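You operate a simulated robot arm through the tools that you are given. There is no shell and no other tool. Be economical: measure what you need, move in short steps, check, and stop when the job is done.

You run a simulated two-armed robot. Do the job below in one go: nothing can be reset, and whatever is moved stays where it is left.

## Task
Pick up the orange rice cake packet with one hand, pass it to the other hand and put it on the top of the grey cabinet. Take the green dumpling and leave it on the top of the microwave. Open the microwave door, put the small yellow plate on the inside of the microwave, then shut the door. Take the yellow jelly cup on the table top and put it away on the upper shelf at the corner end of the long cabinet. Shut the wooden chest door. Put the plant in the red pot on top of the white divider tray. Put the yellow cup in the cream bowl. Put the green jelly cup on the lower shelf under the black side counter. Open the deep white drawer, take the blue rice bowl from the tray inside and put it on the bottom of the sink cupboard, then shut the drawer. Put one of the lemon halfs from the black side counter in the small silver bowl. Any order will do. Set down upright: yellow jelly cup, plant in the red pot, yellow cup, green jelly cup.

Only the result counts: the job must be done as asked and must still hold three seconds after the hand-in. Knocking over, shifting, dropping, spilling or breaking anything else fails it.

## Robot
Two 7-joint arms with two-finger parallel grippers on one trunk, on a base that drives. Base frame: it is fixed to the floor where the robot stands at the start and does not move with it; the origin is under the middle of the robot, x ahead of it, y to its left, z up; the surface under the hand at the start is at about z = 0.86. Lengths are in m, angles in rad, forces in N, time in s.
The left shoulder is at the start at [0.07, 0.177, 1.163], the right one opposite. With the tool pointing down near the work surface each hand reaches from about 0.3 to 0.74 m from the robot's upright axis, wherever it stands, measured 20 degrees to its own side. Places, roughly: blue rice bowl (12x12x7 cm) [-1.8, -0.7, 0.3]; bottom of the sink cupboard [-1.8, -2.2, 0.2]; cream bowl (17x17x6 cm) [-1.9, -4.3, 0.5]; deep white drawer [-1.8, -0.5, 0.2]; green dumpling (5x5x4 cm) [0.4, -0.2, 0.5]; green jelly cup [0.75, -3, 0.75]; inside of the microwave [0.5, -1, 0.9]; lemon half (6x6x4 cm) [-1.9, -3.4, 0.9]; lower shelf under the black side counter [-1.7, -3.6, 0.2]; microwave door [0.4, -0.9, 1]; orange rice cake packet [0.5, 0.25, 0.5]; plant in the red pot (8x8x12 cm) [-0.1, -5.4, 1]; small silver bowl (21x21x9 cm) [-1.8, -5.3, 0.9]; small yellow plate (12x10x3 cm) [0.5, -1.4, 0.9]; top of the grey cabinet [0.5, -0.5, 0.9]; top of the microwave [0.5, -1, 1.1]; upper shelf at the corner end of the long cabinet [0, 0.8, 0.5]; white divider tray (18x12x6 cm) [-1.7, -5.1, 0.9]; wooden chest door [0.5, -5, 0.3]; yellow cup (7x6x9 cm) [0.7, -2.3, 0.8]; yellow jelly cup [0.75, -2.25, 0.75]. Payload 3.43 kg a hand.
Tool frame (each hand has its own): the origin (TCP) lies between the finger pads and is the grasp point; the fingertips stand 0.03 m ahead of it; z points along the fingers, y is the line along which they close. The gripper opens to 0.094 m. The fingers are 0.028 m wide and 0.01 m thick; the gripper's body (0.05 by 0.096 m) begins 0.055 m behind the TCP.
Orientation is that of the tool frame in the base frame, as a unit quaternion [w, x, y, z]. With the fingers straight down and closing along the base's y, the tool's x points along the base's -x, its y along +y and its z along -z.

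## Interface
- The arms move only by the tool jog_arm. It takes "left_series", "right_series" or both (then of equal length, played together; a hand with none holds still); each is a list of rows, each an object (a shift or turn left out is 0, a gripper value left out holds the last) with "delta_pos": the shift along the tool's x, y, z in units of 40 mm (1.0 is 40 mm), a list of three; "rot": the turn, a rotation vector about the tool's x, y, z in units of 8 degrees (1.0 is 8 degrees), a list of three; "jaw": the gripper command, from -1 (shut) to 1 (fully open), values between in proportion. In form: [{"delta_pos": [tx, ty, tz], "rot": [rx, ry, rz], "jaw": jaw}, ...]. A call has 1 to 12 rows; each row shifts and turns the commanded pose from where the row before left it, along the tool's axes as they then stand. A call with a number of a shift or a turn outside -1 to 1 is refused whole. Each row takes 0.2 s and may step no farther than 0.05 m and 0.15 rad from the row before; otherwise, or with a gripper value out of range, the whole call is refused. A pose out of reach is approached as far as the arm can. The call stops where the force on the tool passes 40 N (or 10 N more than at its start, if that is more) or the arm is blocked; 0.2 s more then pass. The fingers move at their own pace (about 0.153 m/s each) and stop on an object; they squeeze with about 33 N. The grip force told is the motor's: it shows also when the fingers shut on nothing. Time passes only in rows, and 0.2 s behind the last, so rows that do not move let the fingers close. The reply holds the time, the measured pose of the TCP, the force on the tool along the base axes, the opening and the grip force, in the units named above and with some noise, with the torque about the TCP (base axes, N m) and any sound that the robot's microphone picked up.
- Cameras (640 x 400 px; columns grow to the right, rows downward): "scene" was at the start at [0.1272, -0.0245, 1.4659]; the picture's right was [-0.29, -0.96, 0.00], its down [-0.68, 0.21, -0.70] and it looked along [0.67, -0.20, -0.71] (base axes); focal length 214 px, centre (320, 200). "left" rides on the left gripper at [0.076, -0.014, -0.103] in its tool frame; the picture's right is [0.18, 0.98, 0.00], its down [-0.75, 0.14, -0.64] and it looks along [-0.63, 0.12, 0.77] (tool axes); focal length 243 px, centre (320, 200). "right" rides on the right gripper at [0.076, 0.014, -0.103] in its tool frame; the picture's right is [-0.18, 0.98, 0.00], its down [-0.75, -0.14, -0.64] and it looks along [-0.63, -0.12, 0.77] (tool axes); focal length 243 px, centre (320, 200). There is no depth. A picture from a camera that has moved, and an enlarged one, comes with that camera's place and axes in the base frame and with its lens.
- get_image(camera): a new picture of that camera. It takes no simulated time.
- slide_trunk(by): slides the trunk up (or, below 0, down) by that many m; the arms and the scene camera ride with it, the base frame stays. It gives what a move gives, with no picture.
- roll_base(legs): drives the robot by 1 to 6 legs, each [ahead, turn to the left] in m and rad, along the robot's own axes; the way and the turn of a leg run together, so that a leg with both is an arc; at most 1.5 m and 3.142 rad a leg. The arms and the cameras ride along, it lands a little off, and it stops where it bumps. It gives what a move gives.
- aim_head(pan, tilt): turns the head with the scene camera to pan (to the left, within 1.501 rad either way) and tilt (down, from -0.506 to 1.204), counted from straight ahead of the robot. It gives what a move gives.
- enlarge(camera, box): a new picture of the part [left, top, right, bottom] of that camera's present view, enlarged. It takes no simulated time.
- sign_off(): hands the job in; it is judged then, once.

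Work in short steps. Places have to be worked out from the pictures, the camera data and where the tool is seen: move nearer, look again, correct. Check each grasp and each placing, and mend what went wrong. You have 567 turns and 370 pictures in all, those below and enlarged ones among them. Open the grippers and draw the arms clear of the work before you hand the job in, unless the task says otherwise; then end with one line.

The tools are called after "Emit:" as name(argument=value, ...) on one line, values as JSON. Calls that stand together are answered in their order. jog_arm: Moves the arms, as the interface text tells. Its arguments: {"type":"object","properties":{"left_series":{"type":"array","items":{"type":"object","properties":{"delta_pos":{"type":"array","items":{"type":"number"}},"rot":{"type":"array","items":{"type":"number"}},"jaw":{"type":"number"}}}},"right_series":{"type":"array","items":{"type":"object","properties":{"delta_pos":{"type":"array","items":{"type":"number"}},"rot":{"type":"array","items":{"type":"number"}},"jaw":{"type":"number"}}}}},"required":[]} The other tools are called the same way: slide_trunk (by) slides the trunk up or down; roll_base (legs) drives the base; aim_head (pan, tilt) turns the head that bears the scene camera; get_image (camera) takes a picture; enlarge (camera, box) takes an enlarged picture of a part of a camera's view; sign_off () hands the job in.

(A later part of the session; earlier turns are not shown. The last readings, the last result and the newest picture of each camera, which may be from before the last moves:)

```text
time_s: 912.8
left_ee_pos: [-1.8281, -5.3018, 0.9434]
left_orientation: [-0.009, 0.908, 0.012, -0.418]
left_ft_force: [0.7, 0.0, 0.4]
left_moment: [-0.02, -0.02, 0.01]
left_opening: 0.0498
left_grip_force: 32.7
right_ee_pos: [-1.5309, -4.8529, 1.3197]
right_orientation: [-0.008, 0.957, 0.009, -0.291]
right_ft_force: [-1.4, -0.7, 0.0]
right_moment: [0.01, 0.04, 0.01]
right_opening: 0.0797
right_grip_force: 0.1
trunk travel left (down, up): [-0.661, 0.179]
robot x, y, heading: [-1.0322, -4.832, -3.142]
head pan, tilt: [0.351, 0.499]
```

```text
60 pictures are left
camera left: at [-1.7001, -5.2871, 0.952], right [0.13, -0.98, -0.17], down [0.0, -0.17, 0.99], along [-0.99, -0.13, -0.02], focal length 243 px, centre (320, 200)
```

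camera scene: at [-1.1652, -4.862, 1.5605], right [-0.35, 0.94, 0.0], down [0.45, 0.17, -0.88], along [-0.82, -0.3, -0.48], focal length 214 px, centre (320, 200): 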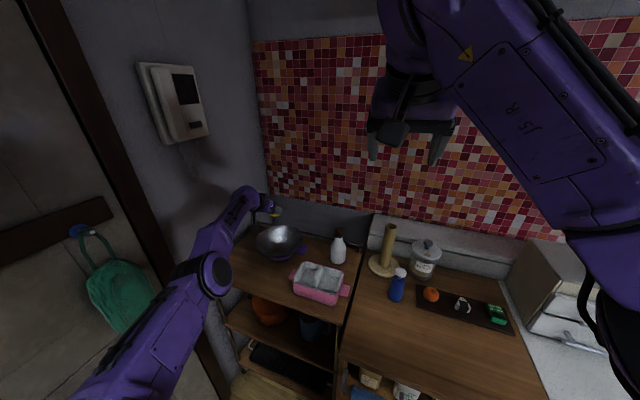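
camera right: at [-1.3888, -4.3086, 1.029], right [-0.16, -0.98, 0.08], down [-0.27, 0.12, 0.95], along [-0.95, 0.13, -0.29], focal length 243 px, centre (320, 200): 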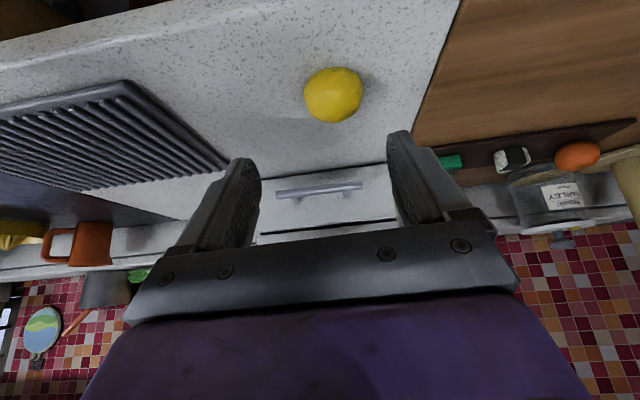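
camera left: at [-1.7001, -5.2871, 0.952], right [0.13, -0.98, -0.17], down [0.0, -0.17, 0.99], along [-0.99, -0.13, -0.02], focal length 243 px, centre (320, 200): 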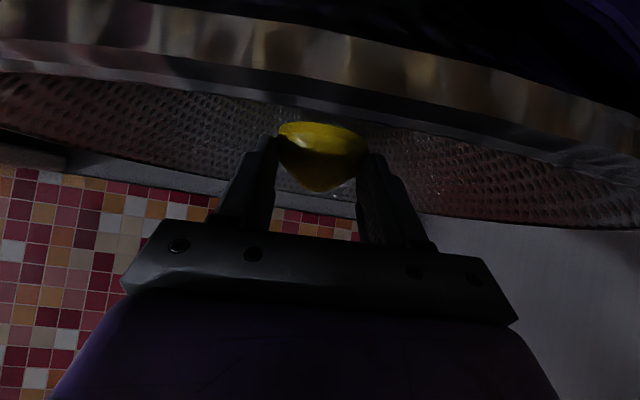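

Lower 1 cm more and release the lemon into the bowl.

Emit:
slide_trunk(by=-0.01)

Emit:
jog_arm(left_series=[{"jaw": 0.1}, {"jaw": 0.3}, {"jaw": 0.5}, {"jaw": 0.5}])

Emit:
slide_trunk(by=0.18)

Emit:
roll_base(legs=[[-0.45, 0]])

Emit:
enlarge(camera="scene", box=[220, 140, 360, 230])

```text
time_s: 913.4
left_ee_pos: [-1.8276, -5.3024, 0.9331]
left_orientation: [-0.009, 0.908, 0.011, -0.418]
left_ft_force: [-0.1, -0.2, -0.5]
left_moment: [0.04, -0.01, -0.04]
left_opening: 0.0496
left_grip_force: 33.1
right_ee_pos: [-1.5313, -4.8538, 1.31]
right_orientation: [-0.008, 0.957, 0.009, -0.291]
right_ft_force: [0.5, -0.3, 0.4]
right_moment: [0.01, -0.01, 0.01]
right_opening: 0.0799
right_grip_force: 0.0
trunk travel left (down, up): [-0.651, 0.189]
robot x, y, heading: [-1.0301, -4.8282, -3.141]
head pan, tilt: [0.351, 0.499]
```

```text
time_s: 914.4
left_ee_pos: [-1.8272, -5.3015, 0.9329]
left_orientation: [-0.009, 0.908, 0.011, -0.418]
left_ft_force: [-1.5, -0.8, 0.6]
left_moment: [0.0, 0.01, 0.01]
left_opening: 0.0703
left_grip_force: 0.1
right_ee_pos: [-1.5313, -4.8543, 1.3091]
right_orientation: [-0.007, 0.957, 0.009, -0.291]
right_ft_force: [-0.3, -0.2, -0.8]
right_moment: [0.03, -0.02, 0.0]
right_opening: 0.0796
right_grip_force: 0.1
trunk travel left (down, up): [-0.651, 0.189]
robot x, y, heading: [-1.036, -4.8273, -3.141]
head pan, tilt: [0.351, 0.499]
```

```text
time_s: 916.4
left_ee_pos: [-1.8286, -5.3033, 1.1135]
left_orientation: [-0.01, 0.908, 0.01, -0.418]
left_ft_force: [-0.6, -0.4, -0.2]
left_moment: [0.02, 0.0, 0.02]
left_opening: 0.0708
left_grip_force: 0.1
right_ee_pos: [-1.5332, -4.8533, 1.4893]
right_orientation: [-0.008, 0.957, 0.009, -0.29]
right_ft_force: [0.0, 0.1, 0.2]
right_moment: [0.05, -0.01, 0.03]
right_opening: 0.08
right_grip_force: 0.0
trunk travel left (down, up): [-0.831, 0.009]
robot x, y, heading: [-1.0336, -4.829, -3.14]
head pan, tilt: [0.351, 0.499]
```

```text
time_s: 919.1
left_ee_pos: [-1.3679, -5.3019, 1.1122]
left_orientation: [-0.01, 0.908, 0.012, -0.418]
left_ft_force: [-0.3, 0.7, 0.1]
left_moment: [0.01, -0.02, 0.02]
left_opening: 0.0707
left_grip_force: 0.0
right_ee_pos: [-1.0729, -4.8535, 1.4895]
right_orientation: [-0.008, 0.957, 0.009, -0.29]
right_ft_force: [-0.7, 0.1, -0.6]
right_moment: [0.0, 0.0, 0.03]
right_opening: 0.0798
right_grip_force: 0.0
trunk travel left (down, up): [-0.831, 0.009]
robot x, y, heading: [-0.5702, -4.8286, -3.138]
head pan, tilt: [0.351, 0.499]
```

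```text
4.44 times, centred on (290, 185) of scene
camera zoom: at [-0.7096, -4.8611, 1.58], right [-0.35, 0.94, 0.0], down [0.45, 0.17, -0.88], along [-0.82, -0.3, -0.48], focal length 953 px, centre (453, 267)
```

zoom: 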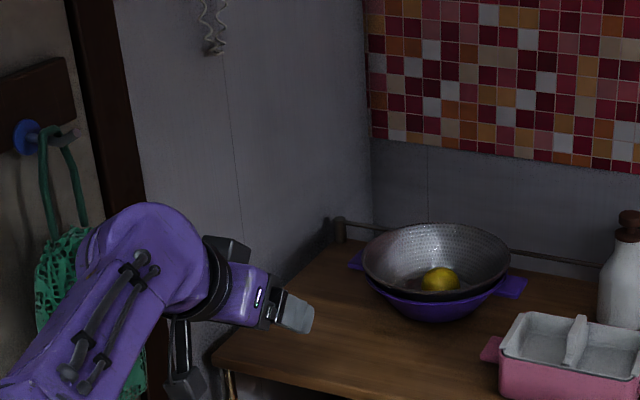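

Lemon is in the silver bowl. Next: the chest door and the plant. I drive away from the corner before turning to look that way, retracting the left hand.

Emit:
roll_base(legs=[[0, -1.571], [0.95, 0]])

Emit:
jog_arm(left_series=[{"delta_pos": [0.3, -0.5, -0.8]}, {"delta_pos": [0.3, -0.5, -0.8]}, {"delta_pos": [0.4, -0.5, -0.7]}, {"delta_pos": [0.5, -0.5, -0.6]}, {"delta_pos": [0.5, -0.4, -0.6]}, {"delta_pos": [0.5, 0, -0.6]}])

Emit:
roll_base(legs=[[0, -3.1]])

Emit:
aim_head(pan=0.3, tilt=0.35)

Emit:
get_image(camera="scene")

```text
time_s: 927.9
left_ee_pos: [-1.0267, -3.0759, 1.1136]
left_orientation: [-0.305, 0.645, -0.64, -0.286]
left_ft_force: [-0.1, -0.1, 0.0]
left_moment: [0.0, 0.0, 0.0]
left_opening: 0.0705
left_grip_force: 0.1
right_ee_pos: [-0.5841, -3.3789, 1.4893]
right_orientation: [-0.213, 0.678, -0.676, -0.198]
right_ft_force: [-0.1, -0.2, 0.9]
right_moment: [-0.01, 0.0, 0.0]
right_opening: 0.0797
right_grip_force: 0.1
trunk travel left (down, up): [-0.831, 0.009]
robot x, y, heading: [-0.5671, -3.8823, 1.558]
head pan, tilt: [0.351, 0.499]
```

```text
time_s: 929.3
left_ee_pos: [-1.0092, -3.0689, 1.1452]
left_orientation: [-0.304, 0.646, -0.639, -0.286]
left_ft_force: [0.0, 0.2, -0.3]
left_moment: [0.02, 0.01, 0.02]
left_opening: 0.0703
left_grip_force: 0.1
left hand out of reach, approached as far as the arm can: row 1, 2, 3, 4, 5, 6
right_ee_pos: [-0.5834, -3.378, 1.4898]
right_orientation: [-0.212, 0.678, -0.675, -0.198]
right_ft_force: [0.6, -0.4, 0.4]
right_moment: [0.04, -0.07, 0.0]
right_opening: 0.0803
right_grip_force: 0.0
trunk travel left (down, up): [-0.831, 0.009]
robot x, y, heading: [-0.567, -3.8814, 1.56]
head pan, tilt: [0.351, 0.499]
```

```text
time_s: 937.0
left_ee_pos: [-0.1132, -4.6818, 1.1449]
left_orientation: [0.289, 0.634, 0.65, -0.303]
left_ft_force: [0.1, -0.1, -0.1]
left_moment: [-0.02, 0.0, -0.02]
left_opening: 0.0702
left_grip_force: 0.0
right_ee_pos: [-0.5435, -4.3781, 1.4894]
right_orientation: [0.2, 0.67, 0.683, -0.212]
right_ft_force: [-0.1, 0.0, 0.0]
right_moment: [0.01, -0.02, -0.02]
right_opening: 0.0801
right_grip_force: 0.0
trunk travel left (down, up): [-0.831, 0.009]
robot x, y, heading: [-0.5673, -3.8819, -1.566]
head pan, tilt: [0.351, 0.499]
```

```text
time_s: 937.7
left_ee_pos: [-0.1133, -4.6815, 1.1445]
left_orientation: [0.289, 0.634, 0.651, -0.302]
left_ft_force: [-0.2, 0.1, 0.4]
left_moment: [-0.03, 0.02, -0.02]
left_opening: 0.0705
left_grip_force: 0.0
right_ee_pos: [-0.5434, -4.3768, 1.4889]
right_orientation: [0.199, 0.67, 0.683, -0.211]
right_ft_force: [-0.7, -0.1, 0.0]
right_moment: [0.02, -0.06, 0.0]
right_opening: 0.0797
right_grip_force: 0.0
trunk travel left (down, up): [-0.831, 0.009]
robot x, y, heading: [-0.5663, -3.8798, -1.565]
head pan, tilt: [0.3, 0.351]
```

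```text
58 pictures are left
camera scene: at [-0.5397, -4.0186, 1.5938], right [-0.95, -0.3, 0.0], down [-0.1, 0.33, -0.94], along [0.28, -0.9, -0.34], focal length 214 px, centre (320, 200)
```

scene: 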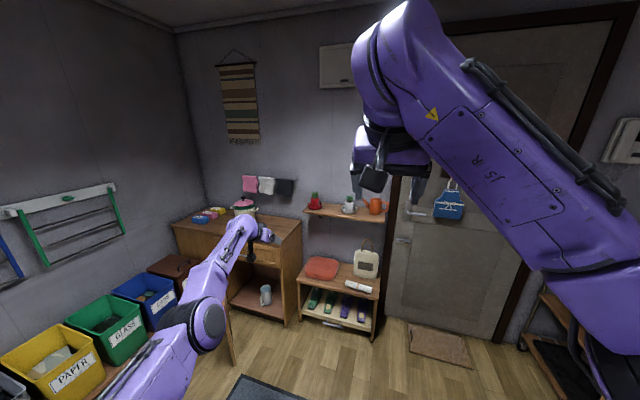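

Emit:
enlarge(camera="scene", box=[140, 180, 400, 390])

```text
1.90 times, centred on (270, 285) of scene
camera zoom: at [-0.5397, -4.0186, 1.5938], right [-0.95, -0.3, 0.0], down [-0.1, 0.33, -0.94], along [0.28, -0.9, -0.34], focal length 408 px, centre (415, 38)
```

zoom: 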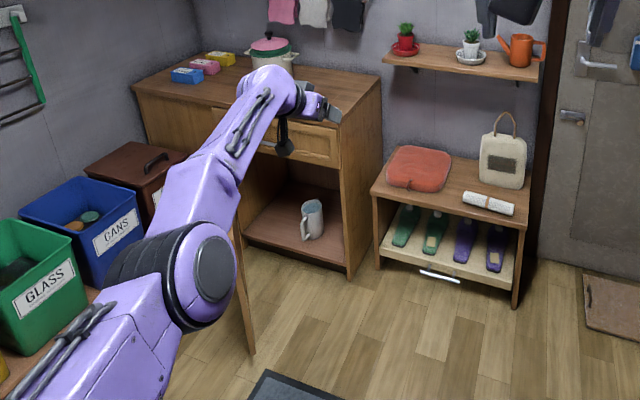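

The chest door is open ~50°, hinged at x≈0.6, free end ≈(0.32,−4.79); I'll push its outer face shut with the left fist from the +x side. Reposition to x≈0 facing −y and look.

Emit:
roll_base(legs=[[0, 1.571], [0.5, 0], [0, -1.577]])

Emit:
aim_head(pan=0.2, tilt=0.6)

Emit:
get_image(camera="scene")

```text
time_s: 948.2
left_ee_pos: [0.3249, -4.7355, 1.1456]
left_orientation: [0.278, 0.657, 0.628, -0.312]
left_ft_force: [0.8, 0.7, -0.5]
left_moment: [0.02, -0.01, -0.03]
left_opening: 0.0705
left_grip_force: 0.1
right_ee_pos: [-0.0833, -4.4019, 1.4897]
right_orientation: [0.192, 0.694, 0.659, -0.218]
right_ft_force: [0.1, 0.3, 1.2]
right_moment: [-0.02, 0.01, -0.02]
right_opening: 0.0799
right_grip_force: 0.1
trunk travel left (down, up): [-0.831, 0.009]
robot x, y, heading: [-0.0701, -3.9038, -1.642]
head pan, tilt: [0.3, 0.351]
```

```text
time_s: 949.0
left_ee_pos: [0.3258, -4.7352, 1.1451]
left_orientation: [0.279, 0.657, 0.627, -0.312]
left_ft_force: [-0.5, 0.2, -0.1]
left_moment: [-0.01, -0.01, -0.01]
left_opening: 0.0703
left_grip_force: 0.1
right_ee_pos: [-0.0838, -4.4018, 1.4895]
right_orientation: [0.193, 0.694, 0.659, -0.218]
right_ft_force: [0.5, -0.5, -0.7]
right_moment: [-0.03, 0.02, 0.02]
right_opening: 0.0798
right_grip_force: 0.1
trunk travel left (down, up): [-0.831, 0.009]
robot x, y, heading: [-0.0705, -3.9025, -1.639]
head pan, tilt: [0.201, 0.6]
```

```text
56 pictures are left
camera scene: at [-0.0635, -4.0412, 1.5711], right [-0.99, -0.13, 0.0], down [-0.07, 0.56, -0.83], along [0.11, -0.82, -0.56], focal length 214 px, centre (320, 200)
```

scene: 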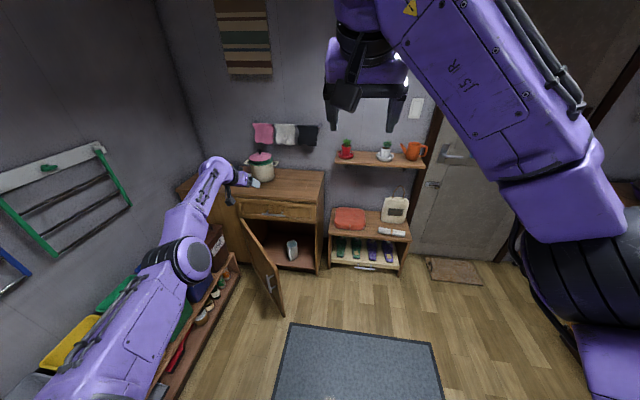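

Emit:
enlarge(camera="scene", box=[180, 180, 340, 330])

```text
2.67 times, centred on (260, 255) of scene
camera zoom: at [-0.0635, -4.0412, 1.5711], right [-0.99, -0.13, 0.0], down [-0.07, 0.56, -0.83], along [0.11, -0.82, -0.56], focal length 572 px, centre (480, 53)
```

zoom: 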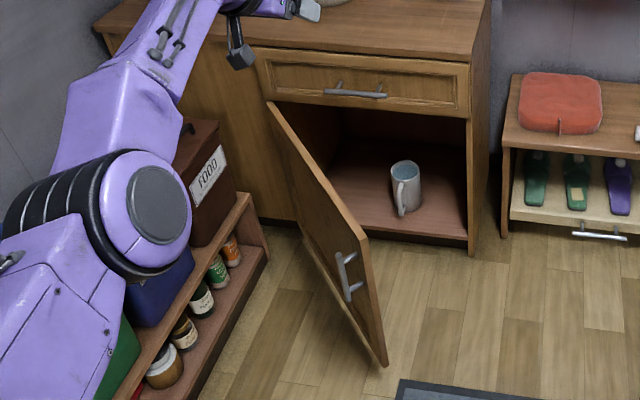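

Clear view: the door's outer face (with handle) faces us; length ≈0.56 m, open ≈46°. I lower the left fist to z≈0.52 in front of it, then push in −y.

Emit:
roll_base(legs=[[-0.12, 0.07]])

Emit:
slide_trunk(by=-0.4)

Emit:
slide_trunk(by=-0.22)

Emit:
jog_arm(left_series=[{"jaw": -1}, {"jaw": -1}])

Emit:
get_image(camera="scene")

```text
time_s: 950.2
left_ee_pos: [0.3878, -4.5861, 1.1446]
left_orientation: [0.288, 0.635, 0.65, -0.303]
left_ft_force: [0.0, 0.1, 0.0]
left_moment: [-0.03, 0.04, -0.02]
left_opening: 0.0705
left_grip_force: 0.1
right_ee_pos: [-0.0425, -4.2821, 1.4873]
right_orientation: [0.2, 0.67, 0.684, -0.21]
right_ft_force: [0.7, -0.3, 0.3]
right_moment: [0.01, -0.01, 0.0]
right_opening: 0.0799
right_grip_force: 0.1
trunk travel left (down, up): [-0.831, 0.009]
robot x, y, heading: [-0.0655, -3.7839, -1.571]
head pan, tilt: [0.201, 0.6]
```

```text
time_s: 954.1
left_ee_pos: [0.388, -4.5845, 0.7448]
left_orientation: [0.289, 0.634, 0.651, -0.302]
left_ft_force: [-0.4, 0.4, 0.0]
left_moment: [-0.01, 0.0, 0.0]
left_opening: 0.0703
left_grip_force: 0.1
right_ee_pos: [-0.0428, -4.2807, 1.0898]
right_orientation: [0.2, 0.671, 0.683, -0.211]
right_ft_force: [0.2, 0.4, 0.1]
right_moment: [0.01, 0.03, -0.01]
right_opening: 0.0801
right_grip_force: 0.2
trunk travel left (down, up): [-0.431, 0.409]
robot x, y, heading: [-0.0694, -3.784, -1.565]
head pan, tilt: [0.201, 0.6]
```

```text
time_s: 956.4
left_ee_pos: [0.3863, -4.5843, 0.5245]
left_orientation: [0.289, 0.634, 0.651, -0.302]
left_ft_force: [0.6, -0.3, 0.8]
left_moment: [0.04, 0.03, -0.01]
left_opening: 0.0705
left_grip_force: 0.1
right_ee_pos: [-0.0434, -4.2812, 0.8682]
right_orientation: [0.2, 0.67, 0.683, -0.21]
right_ft_force: [-0.2, 0.1, -0.3]
right_moment: [-0.03, -0.01, -0.02]
right_opening: 0.0802
right_grip_force: 0.1
trunk travel left (down, up): [-0.211, 0.629]
robot x, y, heading: [-0.0655, -3.7811, -1.566]
head pan, tilt: [0.201, 0.6]
```

```text
time_s: 957.0
left_ee_pos: [0.3881, -4.5834, 0.5256]
left_orientation: [0.288, 0.635, 0.65, -0.303]
left_ft_force: [-0.2, -0.4, 0.6]
left_moment: [-0.02, -0.01, -0.02]
left_opening: 0.0
left_grip_force: 32.9
right_ee_pos: [-0.0417, -4.2813, 0.8698]
right_orientation: [0.2, 0.67, 0.683, -0.211]
right_ft_force: [0.4, -0.5, 0.6]
right_moment: [-0.02, 0.02, 0.0]
right_opening: 0.08
right_grip_force: 0.0
trunk travel left (down, up): [-0.211, 0.629]
robot x, y, heading: [-0.0657, -3.7818, -1.566]
head pan, tilt: [0.201, 0.6]
```

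```text
54 pictures are left
camera scene: at [-0.0496, -3.9192, 0.9511], right [-0.98, -0.2, 0.0], down [-0.11, 0.55, -0.82], along [0.17, -0.81, -0.57], focal length 214 px, centre (320, 200)
```

scene: 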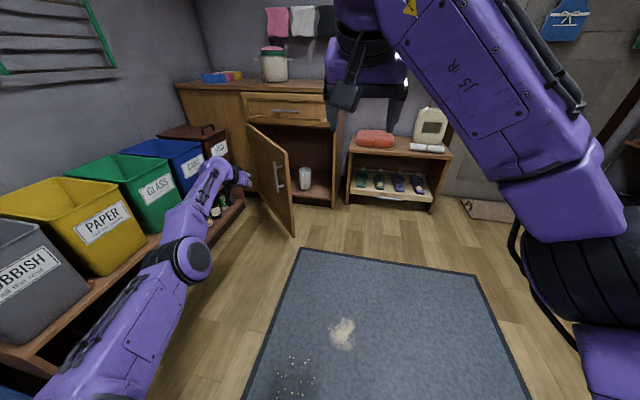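

Drive forward to push the door.

Emit:
roll_base(legs=[[0.3, 0]])

Emit:
roll_base(legs=[[0.15, 0]])

Emit:
get_image(camera="scene")

```text
time_s: 959.0
left_ee_pos: [0.3832, -4.8863, 0.5236]
left_orientation: [0.289, 0.635, 0.649, -0.304]
left_ft_force: [0.1, -0.5, 0.3]
left_moment: [0.01, -0.01, 0.01]
left_opening: 0.0002
left_grip_force: 32.9
right_ee_pos: [-0.0453, -4.5796, 0.8688]
right_orientation: [0.2, 0.672, 0.681, -0.212]
right_ft_force: [0.2, -0.7, 1.1]
right_moment: [0.0, -0.01, -0.03]
right_opening: 0.0799
right_grip_force: 0.1
trunk travel left (down, up): [-0.211, 0.629]
robot x, y, heading: [-0.0629, -4.0845, -1.574]
head pan, tilt: [0.201, 0.6]
```

```text
time_s: 960.4
left_ee_pos: [0.3848, -5.0351, 0.5255]
left_orientation: [0.288, 0.635, 0.649, -0.303]
left_ft_force: [0.0, 0.5, 0.5]
left_moment: [0.03, 0.02, 0.02]
left_opening: 0.0001
left_grip_force: 33.0
right_ee_pos: [-0.0442, -4.7313, 0.869]
right_orientation: [0.199, 0.671, 0.682, -0.211]
right_ft_force: [-1.0, 0.5, -0.8]
right_moment: [-0.05, -0.02, 0.0]
right_opening: 0.08
right_grip_force: 0.0
trunk travel left (down, up): [-0.211, 0.629]
robot x, y, heading: [-0.0641, -4.2318, -1.574]
head pan, tilt: [0.201, 0.6]
```

```text
53 pictures are left
camera scene: at [-0.0501, -4.3691, 0.951], right [-0.98, -0.2, 0.0], down [-0.11, 0.55, -0.82], along [0.16, -0.81, -0.57], focal length 214 px, centre (320, 200)
```

scene: 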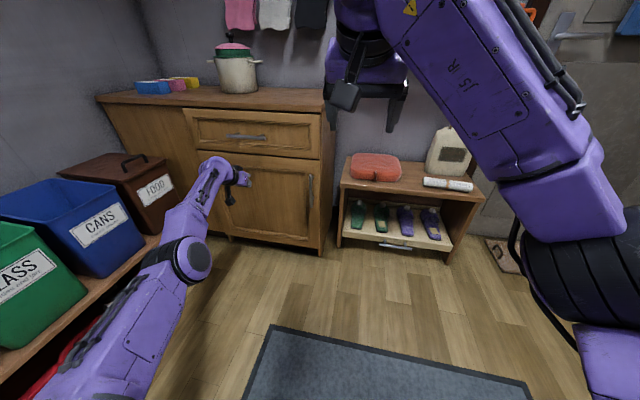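

Almost shut. Push on until resistance.

Emit:
roll_base(legs=[[0.07, 0]])

Emit:
roll_base(legs=[[0.05, 0]])

Emit:
enlarge(camera="scene", box=[160, 80, 360, 260])

```text
time_s: 961.5
left_ee_pos: [0.3858, -5.1064, 0.5245]
left_orientation: [0.287, 0.635, 0.65, -0.303]
left_ft_force: [0.3, -0.5, 0.1]
left_moment: [-0.01, -0.02, 0.01]
left_opening: 0.0001
left_grip_force: 32.9
right_ee_pos: [-0.0447, -4.8019, 0.8696]
right_orientation: [0.2, 0.671, 0.682, -0.211]
right_ft_force: [0.7, 0.7, 0.4]
right_moment: [0.01, -0.02, -0.01]
right_opening: 0.0797
right_grip_force: 0.0
trunk travel left (down, up): [-0.211, 0.629]
robot x, y, heading: [-0.066, -4.3027, -1.569]
head pan, tilt: [0.201, 0.6]
```

```text
time_s: 962.3
left_ee_pos: [0.3881, -5.1171, 0.529]
left_orientation: [0.286, 0.639, 0.649, -0.299]
left_ft_force: [-4.4, 22.2, 7.0]
left_moment: [-0.07, 0.05, -0.17]
left_opening: 0.0001
left_grip_force: 33.4
right_ee_pos: [-0.0455, -4.8143, 0.8702]
right_orientation: [0.201, 0.671, 0.682, -0.211]
right_ft_force: [0.4, 0.2, 0.1]
right_moment: [0.01, 0.0, 0.03]
right_opening: 0.0798
right_grip_force: 0.1
trunk travel left (down, up): [-0.211, 0.629]
robot x, y, heading: [-0.0715, -4.3161, -1.563]
head pan, tilt: [0.201, 0.6]
stopped in leg 1: the force on the tool passed its limit at 152 N (the readings are from after the stop); the commanded pose is now the measured one
```

```text
2.22 times, centred on (260, 170) of scene
camera zoom: at [-0.0505, -4.4523, 0.9515], right [-0.98, -0.2, 0.0], down [-0.11, 0.55, -0.83], along [0.17, -0.81, -0.56], focal length 477 px, centre (453, 267)
```

zoom: 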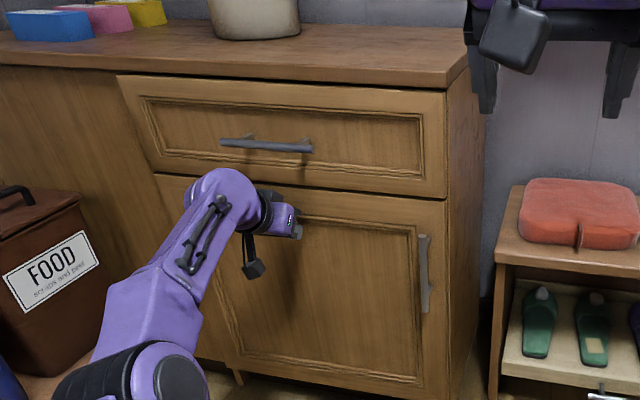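

The chest door is shut. Back off, raise the trunk and look at the plant shelf.

Emit:
roll_base(legs=[[-0.35, 0]])

Emit:
slide_trunk(by=0.4)

Emit:
slide_trunk(by=0.2)

Emit:
roll_base(legs=[[0, -1.571], [0.42, 0], [0, 1.571]])

Emit:
aim_head(pan=0.3, tilt=0.3)

Emit:
get_image(camera="scene")

```text
time_s: 964.5
left_ee_pos: [0.3857, -4.7771, 0.5245]
left_orientation: [0.284, 0.64, 0.649, -0.298]
left_ft_force: [-0.3, 0.2, 0.0]
left_moment: [0.02, 0.02, 0.01]
left_opening: 0.0
left_grip_force: 32.7
right_ee_pos: [-0.0461, -4.4759, 0.8686]
right_orientation: [0.199, 0.671, 0.683, -0.21]
right_ft_force: [-0.8, -0.7, 0.3]
right_moment: [-0.04, 0.01, 0.04]
right_opening: 0.0799
right_grip_force: 0.0
trunk travel left (down, up): [-0.211, 0.629]
robot x, y, heading: [-0.0695, -3.9783, -1.569]
head pan, tilt: [0.201, 0.6]
```

```text
time_s: 968.3
left_ee_pos: [0.3854, -4.7768, 0.9232]
left_orientation: [0.283, 0.64, 0.65, -0.298]
left_ft_force: [-0.3, 0.6, -0.7]
left_moment: [0.01, 0.0, -0.01]
left_opening: 0.0
left_grip_force: 33.3
right_ee_pos: [-0.0468, -4.4762, 1.2684]
right_orientation: [0.199, 0.671, 0.683, -0.21]
right_ft_force: [0.1, 0.2, -0.7]
right_moment: [-0.01, -0.04, -0.04]
right_opening: 0.0797
right_grip_force: 0.1
trunk travel left (down, up): [-0.611, 0.229]
robot x, y, heading: [-0.0698, -3.9742, -1.571]
head pan, tilt: [0.201, 0.6]
```

```text
time_s: 970.5
left_ee_pos: [0.3853, -4.7771, 1.1255]
left_orientation: [0.283, 0.64, 0.649, -0.298]
left_ft_force: [-0.6, 0.8, 0.5]
left_moment: [0.03, -0.01, 0.01]
left_opening: 0.0
left_grip_force: 33.1
right_ee_pos: [-0.0455, -4.4767, 1.4695]
right_orientation: [0.198, 0.671, 0.683, -0.21]
right_ft_force: [-0.1, 0.1, 1.0]
right_moment: [0.03, -0.03, 0.01]
right_opening: 0.0801
right_grip_force: 0.0
trunk travel left (down, up): [-0.811, 0.029]
robot x, y, heading: [-0.0665, -3.9771, -1.568]
head pan, tilt: [0.201, 0.6]
```

```text
time_s: 980.7
left_ee_pos: [-0.0229, -4.775, 1.1234]
left_orientation: [0.286, 0.637, 0.652, -0.297]
left_ft_force: [0.4, 0.3, -0.2]
left_moment: [0.0, -0.02, -0.01]
left_opening: 0.0001
left_grip_force: 33.0
right_ee_pos: [-0.456, -4.4771, 1.4687]
right_orientation: [0.2, 0.669, 0.684, -0.21]
right_ft_force: [-0.4, 1.0, -0.1]
right_moment: [0.0, 0.01, 0.02]
right_opening: 0.0799
right_grip_force: 0.0
trunk travel left (down, up): [-0.811, 0.029]
robot x, y, heading: [-0.4778, -3.9767, -1.563]
head pan, tilt: [0.201, 0.6]
```

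```text
time_s: 981.5
left_ee_pos: [-0.0216, -4.7752, 1.1231]
left_orientation: [0.285, 0.637, 0.652, -0.298]
left_ft_force: [0.4, 0.5, 1.4]
left_moment: [0.01, 0.0, -0.04]
left_opening: 0.0
left_grip_force: 32.8
right_ee_pos: [-0.4552, -4.476, 1.4691]
right_orientation: [0.2, 0.669, 0.685, -0.21]
right_ft_force: [1.1, 0.1, 0.0]
right_moment: [0.0, 0.0, 0.03]
right_opening: 0.08
right_grip_force: 0.1
trunk travel left (down, up): [-0.811, 0.029]
robot x, y, heading: [-0.4825, -3.9781, -1.558]
head pan, tilt: [0.3, 0.3]
```

```text
51 pictures are left
camera scene: at [-0.4533, -4.1165, 1.5785], right [-0.95, -0.3, 0.0], down [-0.09, 0.28, -0.95], along [0.29, -0.91, -0.3], focal length 214 px, centre (320, 200)
```

scene: 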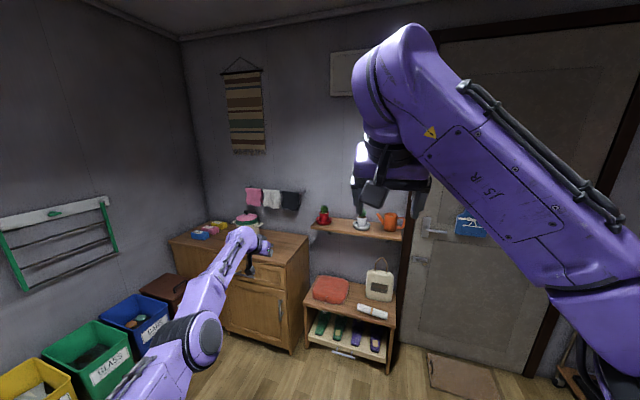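

Emit:
enlarge(camera="scene", box=[290, 190, 410, 260])

```text
5.33 times, centred on (350, 225) of scene
camera zoom: at [-0.4533, -4.1165, 1.5785], right [-0.95, -0.3, 0.0], down [-0.09, 0.28, -0.95], along [0.29, -0.91, -0.3], focal length 1144 px, centre (160, 67)
```

zoom: 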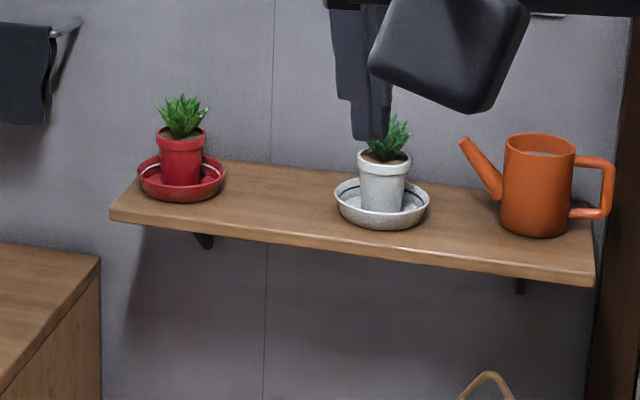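

Triangulated: pot base ≈(−0.085,−5.33, z 1.03), pot ⌀≈6 cm, height ≈6.5 cm in a separate saucer. I flatten the left hand to ~18° pitch and line up in front of it.

Emit:
jog_arm(left_series=[{"rot": [0, -0.92, 0], "delta_pos": [0, -0.55, 0], "jaw": 1}, {"rot": [0, -0.92, 0], "delta_pos": [0, -0.55, 0]}, {"rot": [0, -0.92, 0], "delta_pos": [0, -0.5, 0]}, {"delta_pos": [0.9, 0, 0.3]}])

Emit:
roll_base(legs=[[0.28, -0.01]])

Emit:
get_image(camera="left")

```text
time_s: 982.5
left_ee_pos: [-0.0718, -4.8245, 1.087]
left_orientation: [0.404, 0.567, 0.586, -0.413]
left_ft_force: [0.4, 0.7, 0.1]
left_moment: [-0.04, -0.01, 0.0]
left_opening: 0.094
left_grip_force: 0.1
left hand out of reach, approached as far as the arm can: row 1, 2, 3
right_ee_pos: [-0.4555, -4.4775, 1.468]
right_orientation: [0.198, 0.67, 0.684, -0.211]
right_ft_force: [0.6, -0.3, -0.3]
right_moment: [0.01, 0.06, 0.0]
right_opening: 0.0796
right_grip_force: 0.1
trunk travel left (down, up): [-0.811, 0.029]
robot x, y, heading: [-0.4801, -3.9779, -1.564]
head pan, tilt: [0.3, 0.3]
```

```text
time_s: 984.5
left_ee_pos: [-0.0764, -5.1018, 1.0886]
left_orientation: [0.404, 0.57, 0.583, -0.415]
left_ft_force: [0.4, 0.0, -1.0]
left_moment: [-0.02, 0.0, -0.01]
left_opening: 0.0941
left_grip_force: 0.0
right_ee_pos: [-0.4568, -4.7546, 1.469]
right_orientation: [0.2, 0.67, 0.683, -0.21]
right_ft_force: [-0.7, 0.6, -0.2]
right_moment: [-0.02, 0.04, 0.0]
right_opening: 0.0801
right_grip_force: 0.0
trunk travel left (down, up): [-0.811, 0.029]
robot x, y, heading: [-0.4786, -4.2522, -1.562]
head pan, tilt: [0.3, 0.3]
```

```text
49 pictures are left
camera left: at [-0.0915, -4.9819, 1.0507], right [0.98, 0.07, -0.2], down [0.16, 0.36, 0.92], along [0.13, -0.93, 0.34], focal length 243 px, centre (320, 200)
```

left: 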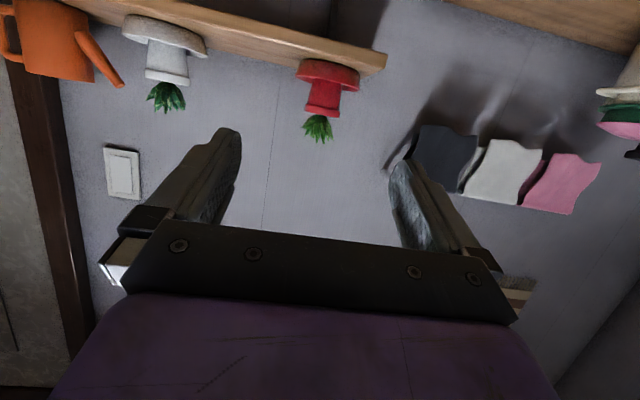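

Refined: pot centre (−0.063,−5.41), base z≈1.0, rim ≈1.063. Lower 4.5 cm, trim laterally, and drive in.

Emit:
slide_trunk(by=-0.042)

Emit:
jog_arm(left_series=[{"delta_pos": [0, 0.35, 0]}])

Emit:
roll_base(legs=[[0.2, 0]])

Emit:
get_image(camera="left")

```text
time_s: 985.3
left_ee_pos: [-0.0774, -5.1052, 1.0465]
left_orientation: [0.403, 0.57, 0.584, -0.414]
left_ft_force: [-0.6, 0.3, 0.5]
left_moment: [-0.02, 0.0, 0.0]
left_opening: 0.0942
left_grip_force: 0.0
right_ee_pos: [-0.4573, -4.756, 1.426]
right_orientation: [0.2, 0.67, 0.683, -0.21]
right_ft_force: [0.0, -0.1, -0.1]
right_moment: [-0.04, -0.01, -0.04]
right_opening: 0.0801
right_grip_force: 0.1
trunk travel left (down, up): [-0.769, 0.071]
robot x, y, heading: [-0.4766, -4.2558, -1.568]
head pan, tilt: [0.3, 0.3]
```

```text
time_s: 985.7
left_ee_pos: [-0.0701, -5.103, 1.045]
left_orientation: [0.402, 0.571, 0.583, -0.416]
left_ft_force: [0.1, 0.3, 0.9]
left_moment: [0.0, 0.0, -0.02]
left_opening: 0.0939
left_grip_force: 0.2
left hand out of reach, approached as far as the arm can: row 1
right_ee_pos: [-0.4568, -4.7562, 1.4266]
right_orientation: [0.2, 0.67, 0.683, -0.211]
right_ft_force: [0.1, -0.2, -0.7]
right_moment: [-0.01, 0.02, 0.01]
right_opening: 0.0799
right_grip_force: 0.0
trunk travel left (down, up): [-0.769, 0.071]
robot x, y, heading: [-0.4784, -4.2546, -1.566]
head pan, tilt: [0.3, 0.3]
```

```text
time_s: 987.3
left_ee_pos: [-0.0687, -5.3002, 1.0472]
left_orientation: [0.403, 0.57, 0.583, -0.415]
left_ft_force: [1.2, 0.1, 0.3]
left_moment: [0.02, 0.04, -0.01]
left_opening: 0.0941
left_grip_force: 0.0
right_ee_pos: [-0.4555, -4.9535, 1.4274]
right_orientation: [0.199, 0.67, 0.683, -0.211]
right_ft_force: [-1.0, 0.5, 0.5]
right_moment: [-0.03, 0.0, -0.02]
right_opening: 0.08
right_grip_force: 0.1
trunk travel left (down, up): [-0.769, 0.071]
robot x, y, heading: [-0.4802, -4.4563, -1.567]
head pan, tilt: [0.3, 0.3]
```

```text
48 pictures are left
camera left: at [-0.084, -5.1792, 1.0097], right [0.98, 0.07, -0.2], down [0.16, 0.36, 0.92], along [0.13, -0.93, 0.34], focal length 243 px, centre (320, 200)
```

left: 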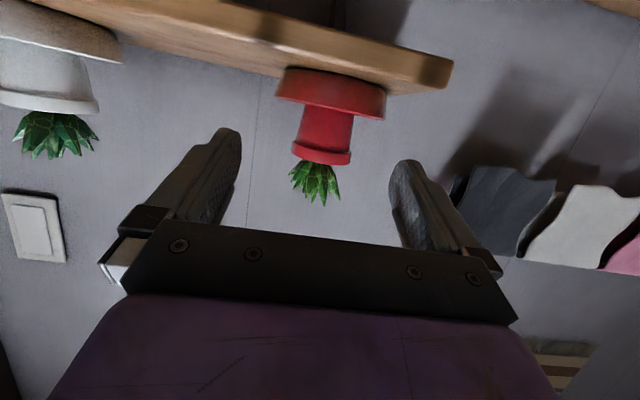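

Pot is centred between the fingers. Lower 6 mm and advance 10.5 cm.

Emit:
slide_trunk(by=-0.006)

Emit:
roll_base(legs=[[0.105, 0]])

Emit:
get_image(camera="left")

```text
time_s: 987.9
left_ee_pos: [-0.0679, -5.3014, 1.0412]
left_orientation: [0.404, 0.569, 0.583, -0.415]
left_ft_force: [-0.1, -0.1, -0.6]
left_moment: [-0.04, 0.02, 0.02]
left_opening: 0.0941
left_grip_force: 0.1
right_ee_pos: [-0.4547, -4.954, 1.4213]
right_orientation: [0.199, 0.67, 0.683, -0.211]
right_ft_force: [1.0, 0.2, 0.4]
right_moment: [0.03, -0.01, 0.01]
right_opening: 0.0799
right_grip_force: 0.1
trunk travel left (down, up): [-0.763, 0.077]
robot x, y, heading: [-0.4792, -4.4562, -1.568]
head pan, tilt: [0.3, 0.3]
```

```text
time_s: 989.0
left_ee_pos: [-0.0659, -5.3982, 1.0468]
left_orientation: [0.407, 0.567, 0.583, -0.416]
left_ft_force: [-0.9, 1.0, 0.5]
left_moment: [0.03, -0.01, 0.02]
left_opening: 0.0939
left_grip_force: 0.1
right_ee_pos: [-0.4547, -5.0499, 1.425]
right_orientation: [0.203, 0.668, 0.684, -0.212]
right_ft_force: [-0.2, 0.5, 0.0]
right_moment: [-0.02, -0.05, 0.0]
right_opening: 0.0797
right_grip_force: 0.1
trunk travel left (down, up): [-0.763, 0.077]
robot x, y, heading: [-0.4783, -4.5591, -1.564]
head pan, tilt: [0.3, 0.3]
```

```text
47 pictures are left
camera left: at [-0.081, -5.2775, 1.0081], right [0.98, 0.07, -0.2], down [0.16, 0.36, 0.92], along [0.14, -0.93, 0.35], focal length 243 px, centre (320, 200)
```

left: 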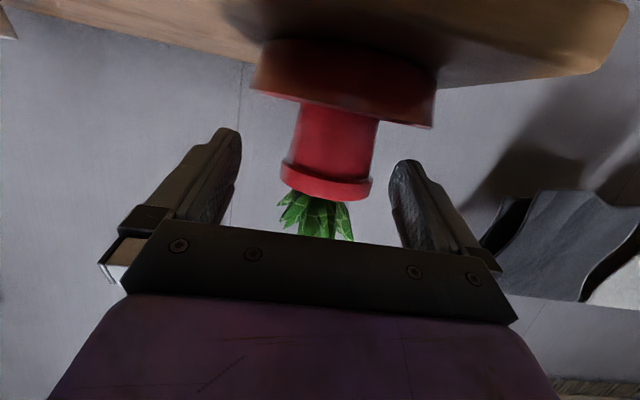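

Emit:
roll_base(legs=[[0.028, 0]])

Emit:
jog_arm(left_series=[{"jaw": 0.5}, {"jaw": -1}, {"jaw": -1}])

Emit:
get_image(camera="left")

```text
time_s: 989.9
left_ee_pos: [-0.0651, -5.4296, 1.0456]
left_orientation: [0.406, 0.568, 0.583, -0.416]
left_ft_force: [-0.2, 0.6, 0.1]
left_moment: [0.01, 0.02, -0.02]
left_opening: 0.094
left_grip_force: 0.2
right_ee_pos: [-0.4535, -5.0815, 1.4226]
right_orientation: [0.202, 0.668, 0.684, -0.212]
right_ft_force: [0.8, 0.2, 0.6]
right_moment: [-0.01, 0.02, -0.03]
right_opening: 0.0798
right_grip_force: 0.1
trunk travel left (down, up): [-0.763, 0.077]
robot x, y, heading: [-0.474, -4.5861, -1.56]
head pan, tilt: [0.3, 0.3]
```

```text
time_s: 990.7
left_ee_pos: [-0.064, -5.4351, 1.0388]
left_orientation: [0.404, 0.569, 0.585, -0.414]
left_ft_force: [-0.6, 0.2, -0.1]
left_moment: [0.01, 0.0, 0.0]
left_opening: 0.0666
left_grip_force: 32.7
right_ee_pos: [-0.4518, -5.0867, 1.4201]
right_orientation: [0.2, 0.669, 0.685, -0.21]
right_ft_force: [-0.4, -0.8, 0.2]
right_moment: [0.02, 0.0, 0.04]
right_opening: 0.0798
right_grip_force: 0.0
trunk travel left (down, up): [-0.763, 0.077]
robot x, y, heading: [-0.4792, -4.5836, -1.566]
head pan, tilt: [0.3, 0.3]
```

```text
46 pictures are left
camera left: at [-0.0802, -5.3123, 1.0015], right [0.98, 0.07, -0.2], down [0.16, 0.36, 0.92], along [0.14, -0.93, 0.34], focal length 243 px, centre (320, 200)
```

left: 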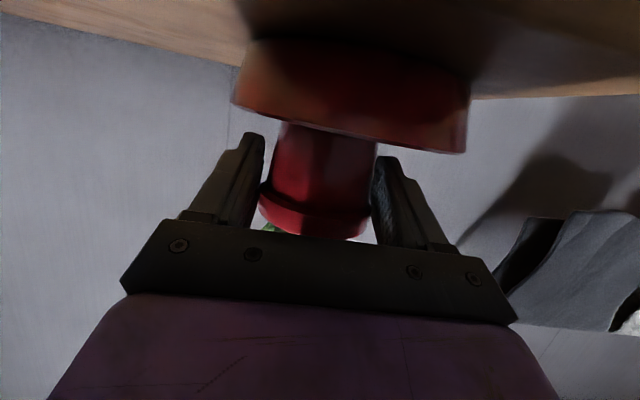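

Pot gripped at the rim (67 mm). Lift 5 cm and check that the saucer stays.

Emit:
slide_trunk(by=0.06)

Emit:
get_image(camera="left")

```text
time_s: 991.7
left_ee_pos: [-0.0648, -5.4335, 1.1005]
left_orientation: [0.404, 0.568, 0.585, -0.414]
left_ft_force: [-0.5, -0.1, -2.1]
left_moment: [0.04, 0.04, -0.02]
left_opening: 0.0664
left_grip_force: 33.0
right_ee_pos: [-0.4522, -5.088, 1.4812]
right_orientation: [0.201, 0.668, 0.685, -0.211]
right_ft_force: [-0.3, 0.3, 0.1]
right_moment: [-0.03, 0.03, -0.02]
right_opening: 0.0797
right_grip_force: 0.0
trunk travel left (down, up): [-0.823, 0.017]
robot x, y, heading: [-0.4773, -4.5872, -1.559]
head pan, tilt: [0.3, 0.3]
```

```text
45 pictures are left
camera left: at [-0.08, -5.312, 1.0621], right [0.98, 0.07, -0.2], down [0.16, 0.36, 0.92], along [0.14, -0.93, 0.34], focal length 243 px, centre (320, 200)
```

left: 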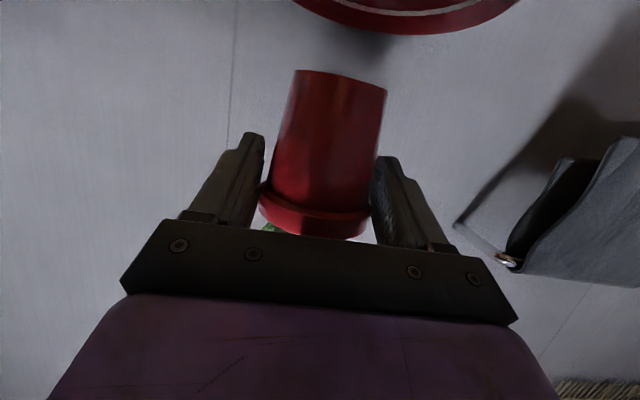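

Pot lifted cleanly; saucer stays. Back out and go round to the tray (pot base is 5.5 cm below TCP).

Emit:
roll_base(legs=[[-0.3, 0], [0, -1.575], [0, -1.571], [-0.32, 0], [0, 1.571]])

Emit:
aim_head(pan=0.3, tilt=0.5)

Emit:
get_image(camera="scene")

```text
time_s: 1006.9
left_ee_pos: [-1.3088, -5.0381, 1.1007]
left_orientation: [0.001, 0.815, 0.023, -0.578]
left_ft_force: [-0.2, -0.4, -2.7]
left_moment: [0.0, -0.05, 0.0]
left_opening: 0.0651
left_grip_force: 32.7
right_ee_pos: [-0.9739, -4.6419, 1.4818]
right_orientation: [-0.002, 0.957, 0.025, -0.29]
right_ft_force: [1.1, -0.9, 0.6]
right_moment: [0.0, 0.0, -0.02]
right_opening: 0.0798
right_grip_force: 0.1
trunk travel left (down, up): [-0.823, 0.017]
robot x, y, heading: [-0.4735, -4.6028, -3.105]
head pan, tilt: [0.3, 0.3]
```

```text
time_s: 1007.6
left_ee_pos: [-1.3106, -5.0385, 1.1012]
left_orientation: [0.0, 0.815, 0.023, -0.578]
left_ft_force: [0.3, 0.2, -4.1]
left_moment: [-0.04, -0.07, 0.0]
left_opening: 0.0651
left_grip_force: 32.6
right_ee_pos: [-0.9741, -4.6409, 1.4804]
right_orientation: [-0.003, 0.957, 0.025, -0.291]
right_ft_force: [0.3, -0.3, -0.7]
right_moment: [0.01, -0.01, 0.04]
right_opening: 0.0801
right_grip_force: 0.0
trunk travel left (down, up): [-0.823, 0.017]
robot x, y, heading: [-0.4748, -4.6007, -3.105]
head pan, tilt: [0.3, 0.499]
```

```text
44 pictures are left
camera scene: at [-0.6119, -4.6348, 1.5721], right [-0.33, 0.94, 0.0], down [0.45, 0.16, -0.88], along [-0.83, -0.29, -0.48], focal length 214 px, centre (320, 200)
```

scene: 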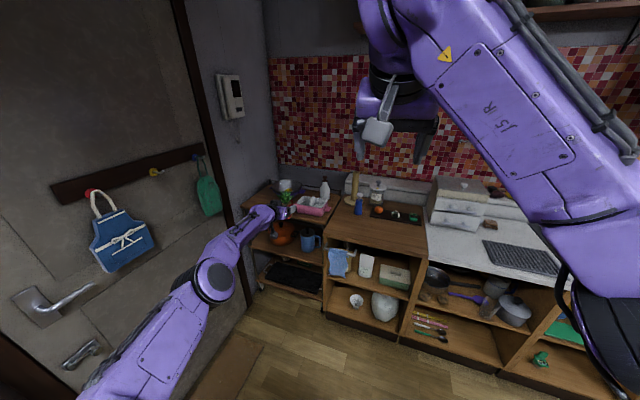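

Emit:
enlarge(camera="scene", box=[260, 160, 360, 230])

```text
5.71 times, centred on (310, 195) of scene
camera zoom: at [-0.6119, -4.6348, 1.5721], right [-0.33, 0.94, 0.0], down [0.45, 0.16, -0.88], along [-0.83, -0.29, -0.48], focal length 1226 px, centre (377, 229)
```

zoom: 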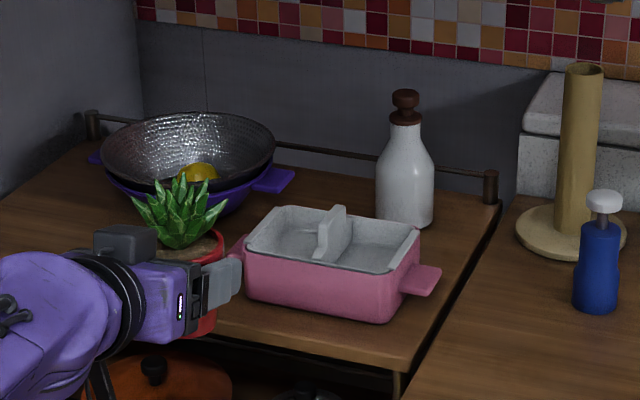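

Tray: x −1.626…−1.728, y −4.977…−5.137, with a tall centre tab (z≈0.968). I aim for the right compartment (−1.677,−5.006).

Emit:
roll_base(legs=[[0, -0.038], [0.345, 0]])

Emit:
aim_head(pan=0.35, tilt=0.7)

Emit:
get_image(camera="scene")

Emit:
enlarge(camera="scene", box=[240, 160, 360, 250])

```text
time_s: 1010.2
left_ee_pos: [-1.6648, -5.007, 1.1016]
left_orientation: [-0.01, 0.815, 0.008, -0.579]
left_ft_force: [0.8, -1.2, -3.2]
left_moment: [0.03, -0.05, 0.04]
left_opening: 0.0651
left_grip_force: 32.9
right_ee_pos: [-1.3145, -4.6203, 1.4831]
right_orientation: [-0.008, 0.957, 0.007, -0.291]
right_ft_force: [0.9, 0.9, 0.9]
right_moment: [0.0, 0.03, 0.0]
right_opening: 0.0802
right_grip_force: 0.1
trunk travel left (down, up): [-0.823, 0.017]
robot x, y, heading: [-0.8141, -4.5979, 3.137]
head pan, tilt: [0.3, 0.499]
```

```text
time_s: 1011.0
left_ee_pos: [-1.6656, -5.0066, 1.1003]
left_orientation: [-0.01, 0.816, 0.008, -0.578]
left_ft_force: [-0.1, -0.3, -2.1]
left_moment: [-0.03, -0.01, 0.01]
left_opening: 0.0651
left_grip_force: 33.3
right_ee_pos: [-1.3164, -4.6207, 1.481]
right_orientation: [-0.01, 0.957, 0.006, -0.291]
right_ft_force: [-1.0, 0.2, -0.8]
right_moment: [-0.01, 0.02, -0.02]
right_opening: 0.0799
right_grip_force: 0.1
trunk travel left (down, up): [-0.823, 0.017]
robot x, y, heading: [-0.8129, -4.6007, 3.136]
head pan, tilt: [0.351, 0.7]
```

```text
42 pictures are left
camera scene: at [-0.9474, -4.6304, 1.5543], right [-0.34, 0.94, 0.0], down [0.61, 0.22, -0.76], along [-0.72, -0.26, -0.64], focal length 214 px, centre (320, 200)
```

scene: 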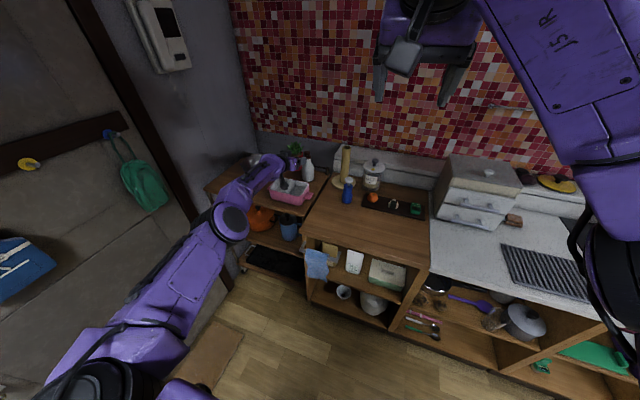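

```text
4.44 times, centred on (300, 205) of scene
camera zoom: at [-0.9474, -4.6304, 1.5543], right [-0.34, 0.94, 0.0], down [0.61, 0.22, -0.76], along [-0.72, -0.26, -0.64], focal length 953 px, centre (409, 178)
```

zoom: 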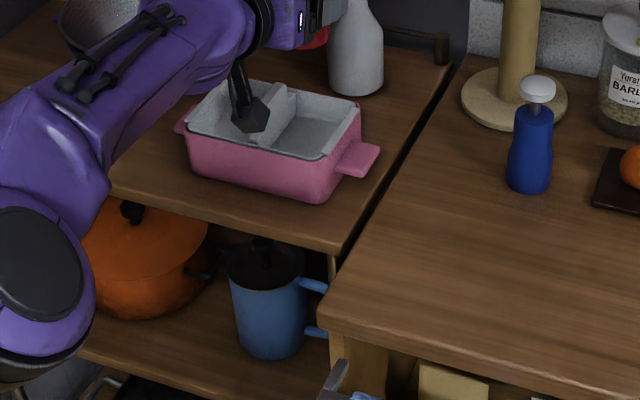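

Emit:
roll_base(legs=[[0.02, 0]])

Emit:
slide_trunk(by=-0.115)

Emit:
get_image(camera="left")

Emit:
enlarge(camera="scene", box=[240, 140, 360, 230])

```text
time_s: 1011.8
left_ee_pos: [-1.6806, -5.0061, 1.1047]
left_orientation: [-0.011, 0.814, 0.008, -0.581]
left_ft_force: [0.9, 0.0, -2.1]
left_moment: [-0.03, -0.03, -0.04]
left_opening: 0.0651
left_grip_force: 33.1
right_ee_pos: [-1.3289, -4.6207, 1.4832]
right_orientation: [-0.009, 0.956, 0.007, -0.293]
right_ft_force: [0.8, -0.3, 0.1]
right_moment: [0.05, 0.06, -0.03]
right_opening: 0.08
right_grip_force: 0.0
trunk travel left (down, up): [-0.823, 0.017]
robot x, y, heading: [-0.8378, -4.5994, 3.141]
head pan, tilt: [0.351, 0.7]
```

```text
time_s: 1013.2
left_ee_pos: [-1.6863, -5.0067, 0.9854]
left_orientation: [-0.01, 0.816, 0.008, -0.578]
left_ft_force: [-0.6, -0.2, -3.0]
left_moment: [-0.04, -0.02, -0.02]
left_opening: 0.0649
left_grip_force: 32.8
right_ee_pos: [-1.3353, -4.6211, 1.3666]
right_orientation: [-0.008, 0.957, 0.006, -0.291]
right_ft_force: [0.0, -0.1, -0.6]
right_moment: [0.0, 0.01, 0.0]
right_opening: 0.0797
right_grip_force: 0.0
trunk travel left (down, up): [-0.708, 0.132]
robot x, y, heading: [-0.833, -4.6028, 3.144]
head pan, tilt: [0.351, 0.7]
```

```text
40 pictures are left
camera left: at [-1.5632, -4.9912, 0.9475], right [0.06, -0.98, -0.2], down [0.36, -0.16, 0.92], along [-0.93, -0.13, 0.34], focal length 243 px, centre (320, 200)
```

left: 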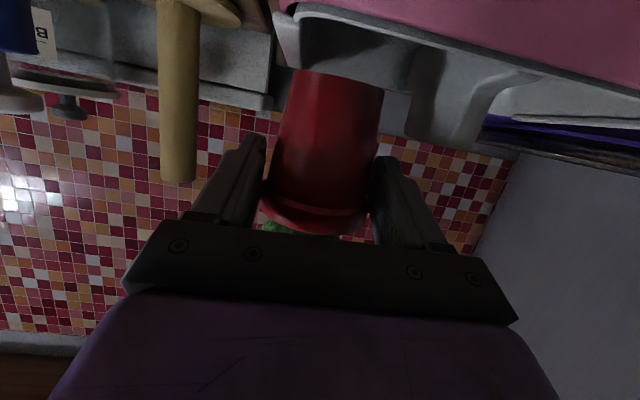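

```text
4.44 times, centred on (300, 185) of scene
camera zoom: at [-0.9666, -4.6304, 1.4394], right [-0.34, 0.94, 0.0], down [0.61, 0.22, -0.76], along [-0.72, -0.26, -0.64], focal length 953 px, centre (409, 267)
```

zoom: 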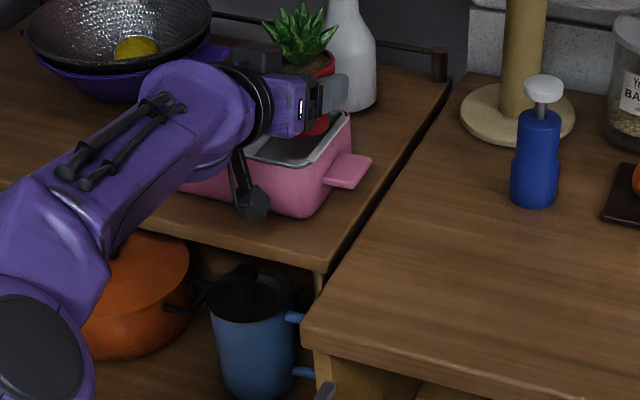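

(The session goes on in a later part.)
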